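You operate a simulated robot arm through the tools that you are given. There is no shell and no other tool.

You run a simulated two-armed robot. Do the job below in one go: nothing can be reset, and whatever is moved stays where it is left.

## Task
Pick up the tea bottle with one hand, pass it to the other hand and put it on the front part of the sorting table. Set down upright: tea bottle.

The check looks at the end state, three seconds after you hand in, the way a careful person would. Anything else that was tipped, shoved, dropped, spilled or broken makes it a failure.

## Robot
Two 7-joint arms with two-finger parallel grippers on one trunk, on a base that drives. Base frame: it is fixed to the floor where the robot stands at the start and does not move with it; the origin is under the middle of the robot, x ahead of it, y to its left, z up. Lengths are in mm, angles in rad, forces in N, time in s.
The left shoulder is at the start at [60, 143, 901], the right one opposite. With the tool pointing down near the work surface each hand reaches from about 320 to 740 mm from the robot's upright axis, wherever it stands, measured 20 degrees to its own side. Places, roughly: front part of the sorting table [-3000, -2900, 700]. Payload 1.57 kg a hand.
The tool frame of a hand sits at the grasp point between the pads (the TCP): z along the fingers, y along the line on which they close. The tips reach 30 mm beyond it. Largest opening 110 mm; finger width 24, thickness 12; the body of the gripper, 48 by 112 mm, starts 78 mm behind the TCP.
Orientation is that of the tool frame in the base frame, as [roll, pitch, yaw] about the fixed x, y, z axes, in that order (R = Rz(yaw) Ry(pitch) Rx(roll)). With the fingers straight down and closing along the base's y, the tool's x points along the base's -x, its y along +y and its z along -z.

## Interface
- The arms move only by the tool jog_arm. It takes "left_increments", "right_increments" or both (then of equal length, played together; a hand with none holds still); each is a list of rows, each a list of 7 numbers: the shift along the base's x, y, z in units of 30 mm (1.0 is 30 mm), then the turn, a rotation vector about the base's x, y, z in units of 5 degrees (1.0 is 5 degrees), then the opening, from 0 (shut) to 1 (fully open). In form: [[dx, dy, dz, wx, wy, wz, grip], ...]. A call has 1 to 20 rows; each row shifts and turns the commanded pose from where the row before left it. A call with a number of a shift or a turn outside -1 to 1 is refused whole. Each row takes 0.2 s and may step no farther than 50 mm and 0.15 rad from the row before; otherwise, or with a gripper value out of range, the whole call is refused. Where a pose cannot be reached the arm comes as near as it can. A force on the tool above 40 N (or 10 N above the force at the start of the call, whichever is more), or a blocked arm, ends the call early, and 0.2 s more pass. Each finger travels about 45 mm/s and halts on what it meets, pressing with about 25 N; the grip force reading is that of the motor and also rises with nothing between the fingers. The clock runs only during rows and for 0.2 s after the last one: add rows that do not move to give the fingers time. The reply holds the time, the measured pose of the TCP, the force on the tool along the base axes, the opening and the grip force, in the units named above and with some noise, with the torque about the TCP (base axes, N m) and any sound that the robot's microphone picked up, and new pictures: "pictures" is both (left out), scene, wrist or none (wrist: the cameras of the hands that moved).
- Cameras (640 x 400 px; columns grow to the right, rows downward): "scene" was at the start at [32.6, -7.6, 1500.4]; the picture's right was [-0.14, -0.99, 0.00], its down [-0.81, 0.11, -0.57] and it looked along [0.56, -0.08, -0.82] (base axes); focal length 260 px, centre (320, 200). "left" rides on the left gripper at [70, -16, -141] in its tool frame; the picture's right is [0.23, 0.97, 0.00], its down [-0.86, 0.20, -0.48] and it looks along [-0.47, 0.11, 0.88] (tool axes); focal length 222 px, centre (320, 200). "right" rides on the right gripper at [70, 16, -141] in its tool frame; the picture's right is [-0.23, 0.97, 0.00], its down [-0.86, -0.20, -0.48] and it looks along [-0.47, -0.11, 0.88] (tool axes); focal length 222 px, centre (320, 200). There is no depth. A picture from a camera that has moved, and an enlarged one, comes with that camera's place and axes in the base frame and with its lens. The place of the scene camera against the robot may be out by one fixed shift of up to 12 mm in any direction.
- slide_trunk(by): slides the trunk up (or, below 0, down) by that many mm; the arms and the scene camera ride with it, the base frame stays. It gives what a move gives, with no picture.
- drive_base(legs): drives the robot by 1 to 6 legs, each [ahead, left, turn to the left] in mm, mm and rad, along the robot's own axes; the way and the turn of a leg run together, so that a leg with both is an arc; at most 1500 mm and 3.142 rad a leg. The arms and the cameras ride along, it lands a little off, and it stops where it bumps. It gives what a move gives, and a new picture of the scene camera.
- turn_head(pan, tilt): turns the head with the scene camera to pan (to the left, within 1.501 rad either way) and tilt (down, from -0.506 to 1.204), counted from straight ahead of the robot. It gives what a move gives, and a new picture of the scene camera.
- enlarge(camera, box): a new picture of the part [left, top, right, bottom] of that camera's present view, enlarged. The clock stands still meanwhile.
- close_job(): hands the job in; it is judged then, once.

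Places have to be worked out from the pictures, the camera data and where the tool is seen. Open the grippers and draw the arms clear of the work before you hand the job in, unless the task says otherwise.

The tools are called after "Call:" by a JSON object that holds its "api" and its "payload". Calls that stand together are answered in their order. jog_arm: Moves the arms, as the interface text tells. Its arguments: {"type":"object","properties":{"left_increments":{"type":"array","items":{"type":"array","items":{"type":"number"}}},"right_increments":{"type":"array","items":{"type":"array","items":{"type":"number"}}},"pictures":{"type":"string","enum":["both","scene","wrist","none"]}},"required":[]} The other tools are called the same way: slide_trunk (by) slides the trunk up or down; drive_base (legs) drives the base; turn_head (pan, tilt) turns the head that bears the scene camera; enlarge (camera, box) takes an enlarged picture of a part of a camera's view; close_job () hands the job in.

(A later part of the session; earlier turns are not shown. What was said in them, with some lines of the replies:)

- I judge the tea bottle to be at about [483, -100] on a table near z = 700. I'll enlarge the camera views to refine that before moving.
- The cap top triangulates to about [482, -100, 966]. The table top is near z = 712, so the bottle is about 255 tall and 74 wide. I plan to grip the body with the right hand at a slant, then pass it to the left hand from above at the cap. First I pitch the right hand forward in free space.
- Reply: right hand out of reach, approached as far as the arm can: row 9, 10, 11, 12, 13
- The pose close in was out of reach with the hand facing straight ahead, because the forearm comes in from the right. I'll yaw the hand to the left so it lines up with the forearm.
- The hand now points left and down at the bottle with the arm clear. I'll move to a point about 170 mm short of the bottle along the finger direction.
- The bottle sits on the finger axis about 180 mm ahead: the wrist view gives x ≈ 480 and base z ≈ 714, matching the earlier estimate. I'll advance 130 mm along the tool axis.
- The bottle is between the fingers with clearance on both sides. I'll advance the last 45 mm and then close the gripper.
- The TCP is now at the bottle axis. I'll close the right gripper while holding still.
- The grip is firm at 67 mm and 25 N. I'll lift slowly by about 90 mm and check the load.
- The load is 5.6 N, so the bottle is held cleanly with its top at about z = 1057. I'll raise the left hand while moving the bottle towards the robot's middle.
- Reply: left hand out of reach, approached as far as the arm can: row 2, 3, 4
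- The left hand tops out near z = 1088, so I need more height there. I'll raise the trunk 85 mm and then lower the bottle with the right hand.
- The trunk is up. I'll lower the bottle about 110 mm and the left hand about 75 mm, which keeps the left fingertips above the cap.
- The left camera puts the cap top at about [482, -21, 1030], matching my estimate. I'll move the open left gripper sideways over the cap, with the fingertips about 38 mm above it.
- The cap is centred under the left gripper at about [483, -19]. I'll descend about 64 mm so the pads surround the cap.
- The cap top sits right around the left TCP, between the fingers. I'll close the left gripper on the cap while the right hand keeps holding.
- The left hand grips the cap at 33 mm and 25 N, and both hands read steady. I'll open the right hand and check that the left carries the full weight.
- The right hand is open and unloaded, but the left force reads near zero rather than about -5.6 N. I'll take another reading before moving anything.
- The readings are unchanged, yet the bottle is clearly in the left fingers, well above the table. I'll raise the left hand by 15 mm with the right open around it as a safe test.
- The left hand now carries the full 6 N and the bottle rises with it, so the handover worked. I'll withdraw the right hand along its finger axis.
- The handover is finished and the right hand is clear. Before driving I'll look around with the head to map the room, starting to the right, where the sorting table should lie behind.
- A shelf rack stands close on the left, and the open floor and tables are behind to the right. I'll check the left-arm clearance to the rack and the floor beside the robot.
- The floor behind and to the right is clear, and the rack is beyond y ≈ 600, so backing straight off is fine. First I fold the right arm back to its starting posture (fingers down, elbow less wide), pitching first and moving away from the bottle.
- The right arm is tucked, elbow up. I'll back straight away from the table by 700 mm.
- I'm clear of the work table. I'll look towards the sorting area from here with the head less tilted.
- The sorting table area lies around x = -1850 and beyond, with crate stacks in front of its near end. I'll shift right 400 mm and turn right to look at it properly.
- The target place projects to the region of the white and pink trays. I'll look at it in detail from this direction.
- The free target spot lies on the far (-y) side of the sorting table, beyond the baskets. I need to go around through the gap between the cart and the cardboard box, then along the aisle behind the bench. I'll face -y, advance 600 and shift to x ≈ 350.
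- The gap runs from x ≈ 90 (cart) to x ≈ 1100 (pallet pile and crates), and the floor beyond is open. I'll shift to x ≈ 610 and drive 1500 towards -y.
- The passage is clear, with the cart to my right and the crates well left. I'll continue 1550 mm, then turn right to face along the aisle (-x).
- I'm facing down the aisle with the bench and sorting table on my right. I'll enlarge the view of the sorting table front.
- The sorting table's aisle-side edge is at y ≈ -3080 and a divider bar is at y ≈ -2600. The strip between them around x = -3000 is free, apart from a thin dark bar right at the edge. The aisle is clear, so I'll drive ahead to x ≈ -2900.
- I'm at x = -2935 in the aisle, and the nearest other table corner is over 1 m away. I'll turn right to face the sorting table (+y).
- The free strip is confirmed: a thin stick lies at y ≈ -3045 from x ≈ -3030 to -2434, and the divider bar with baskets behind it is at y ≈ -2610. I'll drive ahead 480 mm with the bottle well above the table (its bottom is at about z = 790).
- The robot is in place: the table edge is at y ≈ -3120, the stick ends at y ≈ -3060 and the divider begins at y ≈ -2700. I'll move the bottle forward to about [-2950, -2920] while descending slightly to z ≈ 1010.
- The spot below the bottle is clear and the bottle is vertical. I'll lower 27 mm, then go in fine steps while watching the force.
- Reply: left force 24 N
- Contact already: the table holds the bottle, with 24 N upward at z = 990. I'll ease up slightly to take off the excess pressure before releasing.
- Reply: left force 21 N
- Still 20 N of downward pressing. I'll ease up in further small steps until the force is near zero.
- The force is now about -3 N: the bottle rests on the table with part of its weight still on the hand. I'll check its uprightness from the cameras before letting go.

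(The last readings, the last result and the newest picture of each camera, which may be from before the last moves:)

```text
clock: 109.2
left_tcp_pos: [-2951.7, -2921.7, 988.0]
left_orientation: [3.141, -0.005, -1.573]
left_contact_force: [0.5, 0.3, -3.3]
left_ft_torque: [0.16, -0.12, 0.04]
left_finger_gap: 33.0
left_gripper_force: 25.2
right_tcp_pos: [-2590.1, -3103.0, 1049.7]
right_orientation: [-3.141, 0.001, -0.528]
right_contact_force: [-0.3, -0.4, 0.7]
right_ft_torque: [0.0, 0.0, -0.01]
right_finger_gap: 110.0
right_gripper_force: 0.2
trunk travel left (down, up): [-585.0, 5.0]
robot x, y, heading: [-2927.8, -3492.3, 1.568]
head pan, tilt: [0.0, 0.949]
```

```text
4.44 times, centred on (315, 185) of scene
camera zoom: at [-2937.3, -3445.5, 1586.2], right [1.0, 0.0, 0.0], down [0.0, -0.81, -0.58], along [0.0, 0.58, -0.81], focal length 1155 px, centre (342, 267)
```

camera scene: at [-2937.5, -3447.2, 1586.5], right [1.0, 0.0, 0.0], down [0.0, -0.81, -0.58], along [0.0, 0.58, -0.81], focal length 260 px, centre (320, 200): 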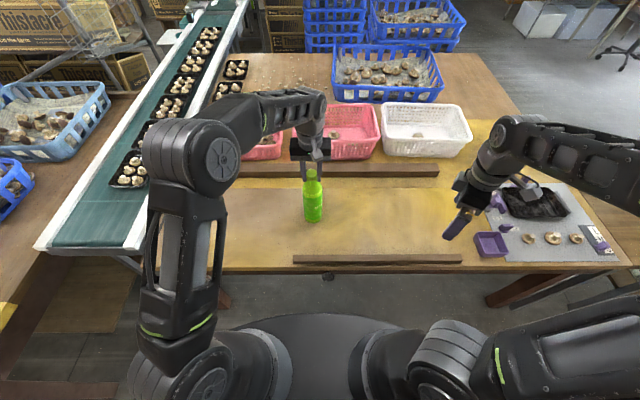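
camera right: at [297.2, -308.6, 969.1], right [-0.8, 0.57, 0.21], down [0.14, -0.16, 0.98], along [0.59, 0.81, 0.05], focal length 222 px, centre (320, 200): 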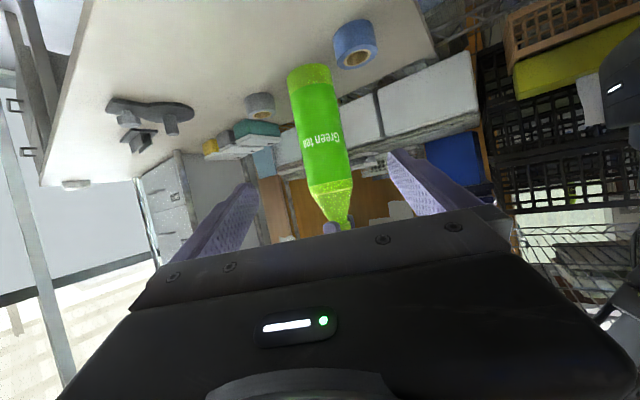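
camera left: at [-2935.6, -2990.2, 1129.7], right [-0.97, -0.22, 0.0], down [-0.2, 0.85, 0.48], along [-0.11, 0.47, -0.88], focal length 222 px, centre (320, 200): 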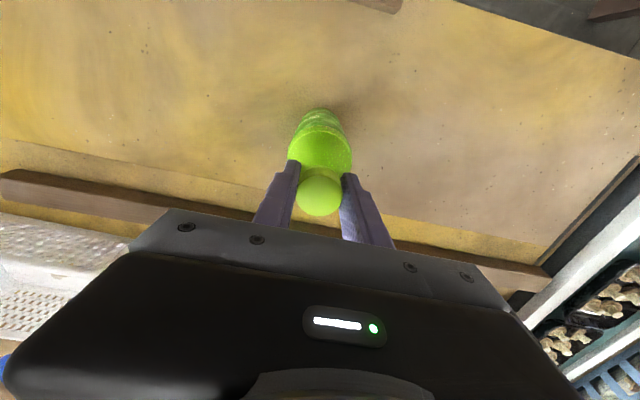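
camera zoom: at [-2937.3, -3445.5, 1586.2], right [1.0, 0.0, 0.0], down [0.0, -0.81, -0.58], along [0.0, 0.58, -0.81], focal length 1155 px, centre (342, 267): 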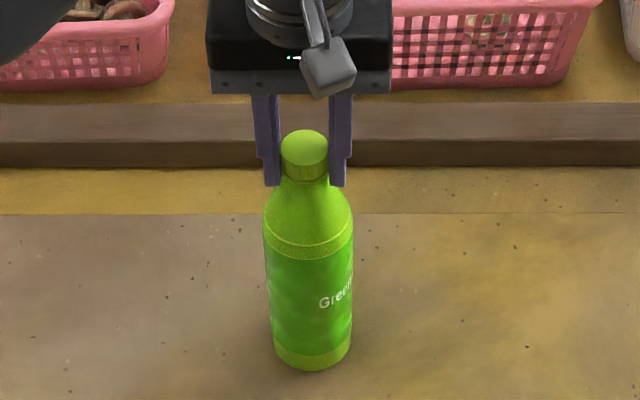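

Left camera geometry gives the cap centre at y ≈ -2916 and the base centre at y ≈ -2914, so the bottle stands upright. I'll open the left gripper.

Call:
{"api": "jog_arm", "payload": {"left_increments": [[0, 0, 0, 0, 0, 0, 0.4], [0, 0, 0, 0, 0, 0, 0.5], [0, 0, 0, 0, 0, 0, 0.7], [0, 0, 0, 0, 0, 0, 0.9], [0, 0, 0, 0, 0, 0, 1], [0, 0, 0, 0, 0, 0, 1], [0, 0, 0, 0, 0, 0, 1]]}}

Call:
{"api": "enlarge", "payload": {"camera": "scene", "box": [270, 140, 360, 230]}}

```text
clock: 110.8
left_tcp_pos: [-2952.3, -2921.1, 990.7]
left_orientation: [3.14, 0.0, -1.575]
left_contact_force: [-0.4, 0.4, 0.8]
left_ft_torque: [0.0, -0.01, 0.0]
left_finger_gap: 109.9
left_gripper_force: 0.0
right_tcp_pos: [-2590.0, -3103.6, 1049.6]
right_orientation: [3.141, 0.0, -0.525]
right_contact_force: [0.3, -0.5, -0.3]
right_ft_torque: [0.0, -0.01, -0.01]
right_finger_gap: 109.8
right_gripper_force: 0.0
trunk travel left (down, up): [-585.0, 5.0]
robot x, y, heading: [-2926.5, -3491.7, 1.567]
head pan, tilt: [0.0, 0.949]
camera scene: at [-2937.3, -3445.8, 1586.5], right [1.0, 0.0, 0.0], down [0.0, -0.81, -0.58], along [0.0, 0.58, -0.81], focal length 260 px, centre (320, 200)
camera left: at [-2935.7, -2989.1, 1131.8], right [-0.97, -0.22, 0.0], down [-0.2, 0.86, 0.48], along [-0.11, 0.47, -0.88], focal length 222 px, centre (320, 200)
```

scene: 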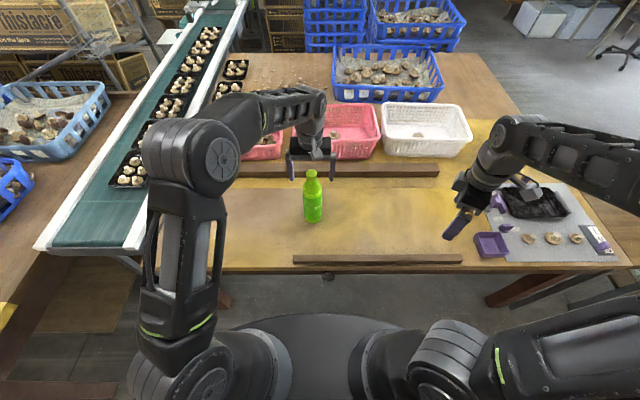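
left: 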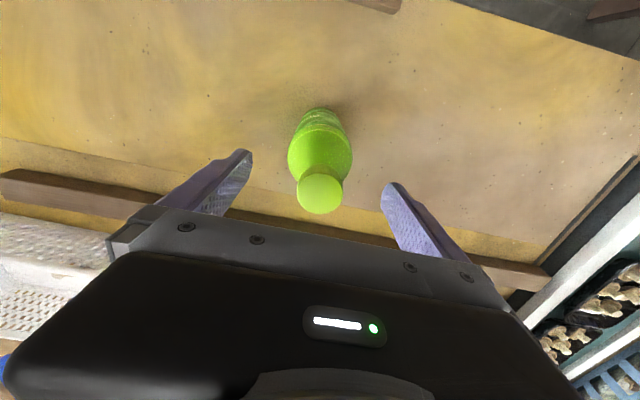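

```text
4.44 times, centred on (315, 185) of scene
camera zoom: at [-2937.3, -3445.8, 1586.5], right [1.0, 0.0, 0.0], down [0.0, -0.81, -0.58], along [0.0, 0.58, -0.81], focal length 1155 px, centre (342, 267)
```

zoom: 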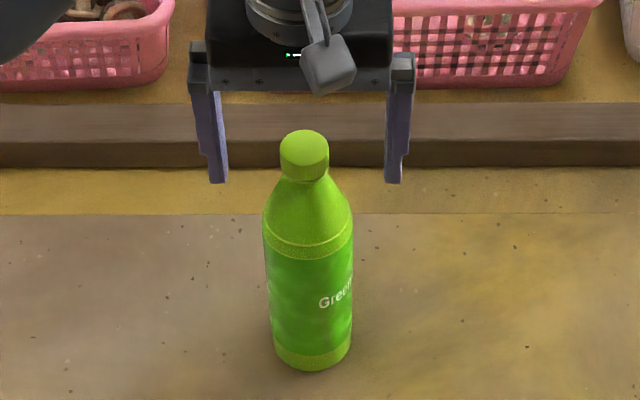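

The bottle stands free and upright. I'll raise the left hand straight up so the fingertips clear the cap.

Call:
{"api": "jog_arm", "payload": {"left_increments": [[0, 0, 0.3, 0, 0, 0, 1], [0, 0, 0.4, 0, 0, 0, 1], [0, 0, 0.5, 0, 0, 0, 1], [0, 0, 0.5, 0, 0, 0, 1], [0, 0, 0, 0, 0, 0, 1]]}}

```text
clock: 112.0
left_tcp_pos: [-2952.0, -2919.4, 1042.3]
left_orientation: [3.14, -0.001, -1.576]
left_contact_force: [-0.4, 0.2, -0.2]
left_ft_torque: [0.01, 0.03, 0.0]
left_finger_gap: 110.0
left_gripper_force: 0.0
right_tcp_pos: [-2590.2, -3103.4, 1049.0]
right_orientation: [3.141, 0.001, -0.526]
right_contact_force: [0.1, -0.5, -0.9]
right_ft_torque: [-0.01, 0.01, 0.0]
right_finger_gap: 110.1
right_gripper_force: 0.1
trunk travel left (down, up): [-585.0, 5.0]
robot x, y, heading: [-2930.6, -3489.3, 1.566]
head pan, tilt: [0.0, 0.949]
camera scene: at [-2937.3, -3445.7, 1586.5], right [1.0, 0.0, 0.0], down [0.0, -0.81, -0.58], along [0.0, 0.58, -0.81], focal length 260 px, centre (320, 200)
camera left: at [-2935.5, -2989.6, 1183.0], right [-0.97, -0.22, 0.0], down [-0.2, 0.86, 0.48], along [-0.11, 0.47, -0.88], focal length 222 px, centre (320, 200)
```

scene: 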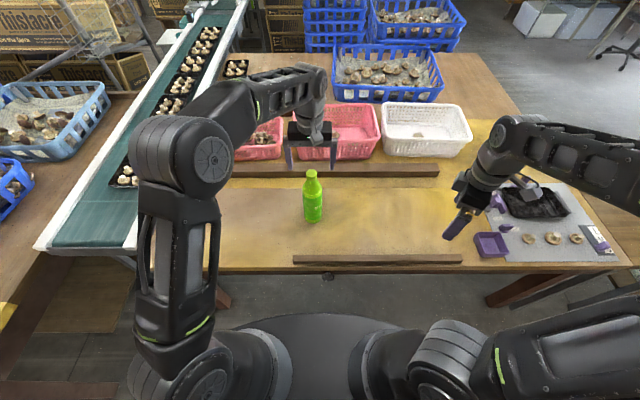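
left: 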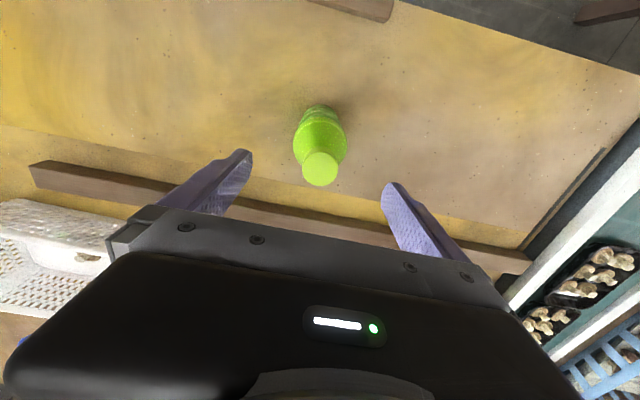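

The fingertips are about 26 mm above the cap. I'll draw the left hand up and back towards the robot.

Call:
{"api": "jog_arm", "payload": {"left_increments": [[0, -0.3, 0.3, 0, 0, 0, 1], [0, -0.5, 0.4, 0, 0, 0, 1], [0, -0.7, 0.4, 0, 0, 0, 1], [0, -0.9, 0.3, 0, 0, 0, 1], [0, -0.9, 0.2, 0, 0, 0, 1], [0, -0.9, 0, 0, 0, 0, 1], [0, -0.6, 0, 0, 0, 0, 1]]}}

```text
clock: 113.6
left_tcp_pos: [-2951.4, -3063.6, 1088.9]
left_orientation: [-3.141, 0.001, -1.573]
left_contact_force: [0.0, 0.7, 0.2]
left_ft_torque: [0.0, 0.04, 0.0]
left_finger_gap: 110.0
left_gripper_force: 0.0
right_tcp_pos: [-2591.6, -3103.8, 1049.3]
right_orientation: [3.141, 0.0, -0.527]
right_contact_force: [0.0, 0.9, -1.1]
right_ft_torque: [-0.02, -0.02, -0.02]
right_finger_gap: 110.0
right_gripper_force: 0.0
trunk travel left (down, up): [-585.0, 5.0]
robot x, y, heading: [-2929.1, -3490.2, 1.567]
head pan, tilt: [0.0, 0.949]
camera scene: at [-2937.4, -3446.2, 1586.5], right [1.0, 0.0, 0.0], down [0.0, -0.81, -0.58], along [0.0, 0.58, -0.81], focal length 260 px, centre (320, 200)
camera left: at [-2935.5, -3133.2, 1230.3], right [-0.97, -0.22, 0.0], down [-0.2, 0.86, 0.48], along [-0.11, 0.47, -0.88], focal length 222 px, centre (320, 200)
```

scene: 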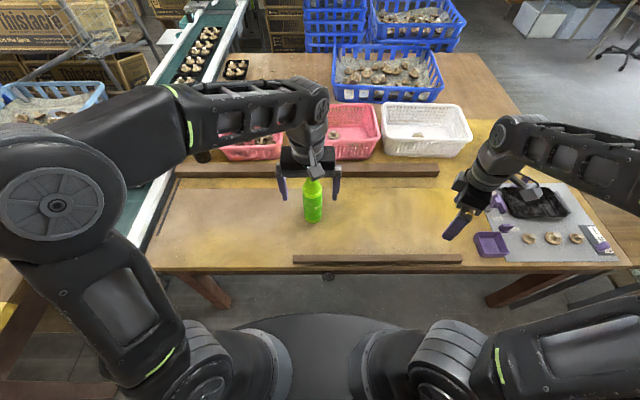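
left: 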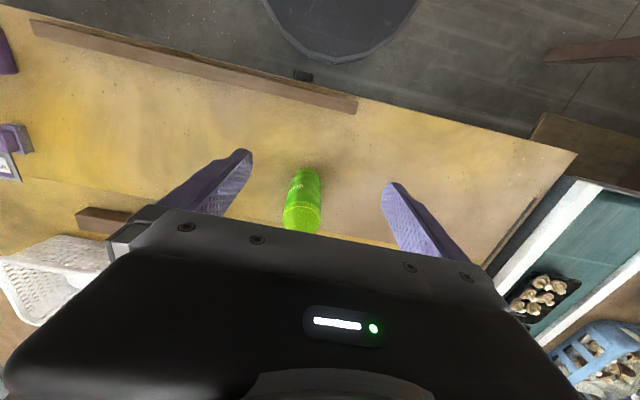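

The left hand is back over the table edge and clear of the bottle. I'll back the robot away 450 mm along the way it came.

Call:
{"api": "drive_base", "payload": {"legs": [[-450, 0, 0]]}}

Call:
{"api": "turn_head", "payload": {"pan": 0.0, "tilt": 0.7}}

Call:
{"api": "enlarge", "payload": {"camera": "scene", "box": [220, 80, 480, 260]}}

```text
clock: 116.3
left_tcp_pos: [-2954.3, -3512.8, 1088.6]
left_orientation: [3.14, 0.001, -1.575]
left_contact_force: [-0.6, -0.3, 0.9]
left_ft_torque: [0.02, 0.0, -0.02]
left_finger_gap: 109.9
left_gripper_force: 0.1
right_tcp_pos: [-2592.2, -3553.1, 1051.8]
right_orientation: [-3.141, 0.001, -0.526]
right_contact_force: [-0.2, 0.2, 0.5]
right_ft_torque: [0.02, 0.0, 0.01]
right_finger_gap: 110.0
right_gripper_force: 0.0
trunk travel left (down, up): [-585.0, 5.0]
robot x, y, heading: [-2932.4, -3938.0, 1.568]
head pan, tilt: [0.0, 0.949]
camera scene: at [-2939.0, -3895.6, 1586.5], right [1.0, 0.0, 0.0], down [0.0, -0.81, -0.58], along [0.0, 0.58, -0.81], focal length 260 px, centre (320, 200)
```

scene: 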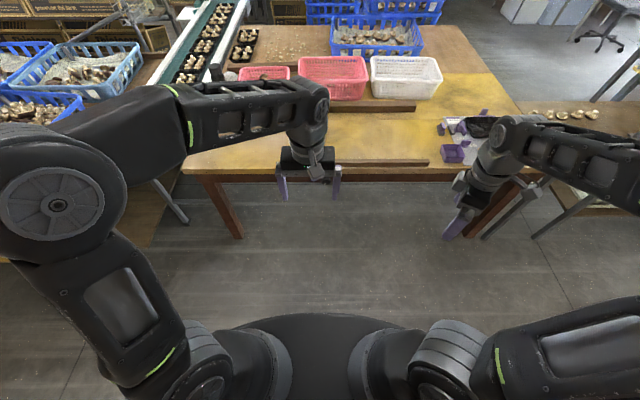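

```text
clock: 117.1
left_tcp_pos: [-2953.2, -3512.5, 1089.2]
left_orientation: [-3.141, 0.0, -1.575]
left_contact_force: [-1.1, 0.4, 0.1]
left_ft_torque: [0.01, -0.01, 0.01]
left_finger_gap: 110.1
left_gripper_force: 0.1
right_tcp_pos: [-2593.2, -3551.9, 1050.5]
right_orientation: [-3.14, 0.0, -0.527]
right_contact_force: [-0.4, -0.4, -0.7]
right_ft_torque: [0.01, -0.01, -0.03]
right_finger_gap: 109.9
right_gripper_force: 0.1
trunk travel left (down, up): [-585.0, 5.0]
robot x, y, heading: [-2927.8, -3940.0, 1.569]
head pan, tilt: [0.0, 0.7]
camera scene: at [-2938.9, -3882.4, 1606.2], right [1.0, 0.0, 0.0], down [0.0, -0.64, -0.76], along [0.0, 0.76, -0.64], focal length 260 px, centre (320, 200)
```

scene: 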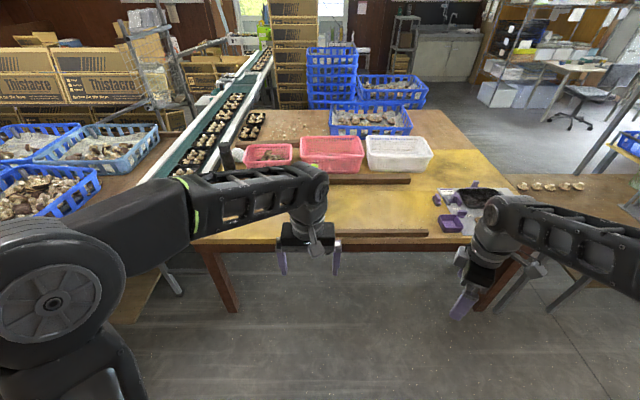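

```text
2.22 times, centred on (350, 170) of scene
camera zoom: at [-2938.9, -3882.4, 1606.2], right [1.0, 0.0, 0.0], down [0.0, -0.64, -0.76], along [0.0, 0.76, -0.64], focal length 578 px, centre (253, 267)
```

zoom: 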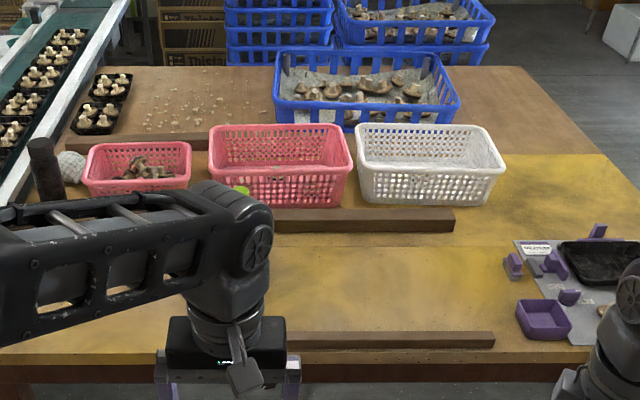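

The bottle is mostly hidden behind the left wrist, with just the cap visible. I'll move the left hand aside in free air to confirm the final state.

Call:
{"api": "jog_arm", "payload": {"left_increments": [[-0.8, 0, 0, 0, 0, 0, 1], [-1, 0, 0, 0, 0, 0, 1], [-1, 0, 0, 0, 0, 0, 1], [-1, 0, 0, 0, 0, 0, 1], [-0.6, 0, 0, 0, 0, 0, 1]], "pictures": "none"}}

Call:
{"api": "enlarge", "payload": {"camera": "scene", "box": [220, 80, 480, 260]}}

```text
clock: 118.3
left_tcp_pos: [-3084.6, -3511.2, 1088.8]
left_orientation: [3.141, -0.002, -1.575]
left_contact_force: [-0.2, 0.7, 0.5]
left_ft_torque: [0.01, -0.04, -0.01]
left_finger_gap: 110.2
left_gripper_force: 0.0
right_tcp_pos: [-2591.4, -3551.6, 1051.0]
right_orientation: [3.141, -0.001, -0.528]
right_contact_force: [0.2, -0.1, -0.3]
right_ft_torque: [-0.01, 0.0, -0.02]
right_finger_gap: 110.2
right_gripper_force: 0.0
trunk travel left (down, up): [-585.0, 5.0]
robot x, y, heading: [-2929.2, -3940.3, 1.564]
head pan, tilt: [0.0, 0.7]
```

```text
2.22 times, centred on (350, 170) of scene
camera zoom: at [-2939.2, -3882.5, 1606.3], right [1.0, 0.0, 0.0], down [0.0, -0.64, -0.76], along [0.0, 0.76, -0.64], focal length 578 px, centre (253, 267)
```

zoom: 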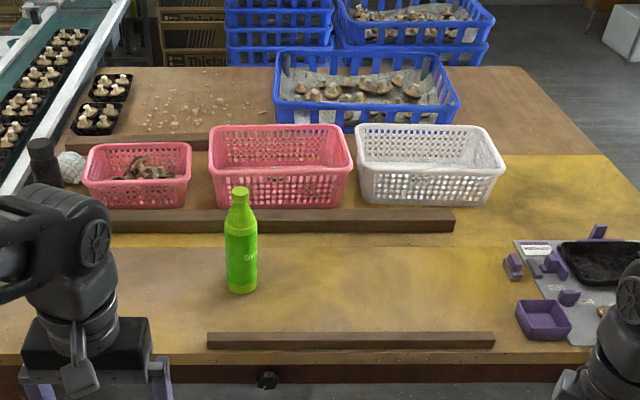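

The tea bottle stands upright on the free front strip of the sorting table, nothing around it was disturbed, and both grippers are open and well clear. I'm handing in the job.

Call:
{"api": "close_job", "payload": {}}

```text
The job is handed in.
```

The tea bottle is standing upright on the front part of the sorting table, at about [-2952, -2915] in the base frame. The job is handed in, and I haven't seen the check's verdict.

- **Pick-up and handover:** the right hand picked it up by the body and passed it to the left hand, which took it by the cap.
- **Route:** the robot drove around the cart and the bench to reach the sorting table from the aisle side.
- **Placing:** the bottle touched the table sooner than I expected, so the hand pressed down with about 24 N for a moment. I eased it off before letting go. The bottle stayed upright in the last picture.
- **Final state:** I saw nothing tipped or moved in the final view of the table, and no bumps were reported on the drive. Both grippers are open and the arms are clear.
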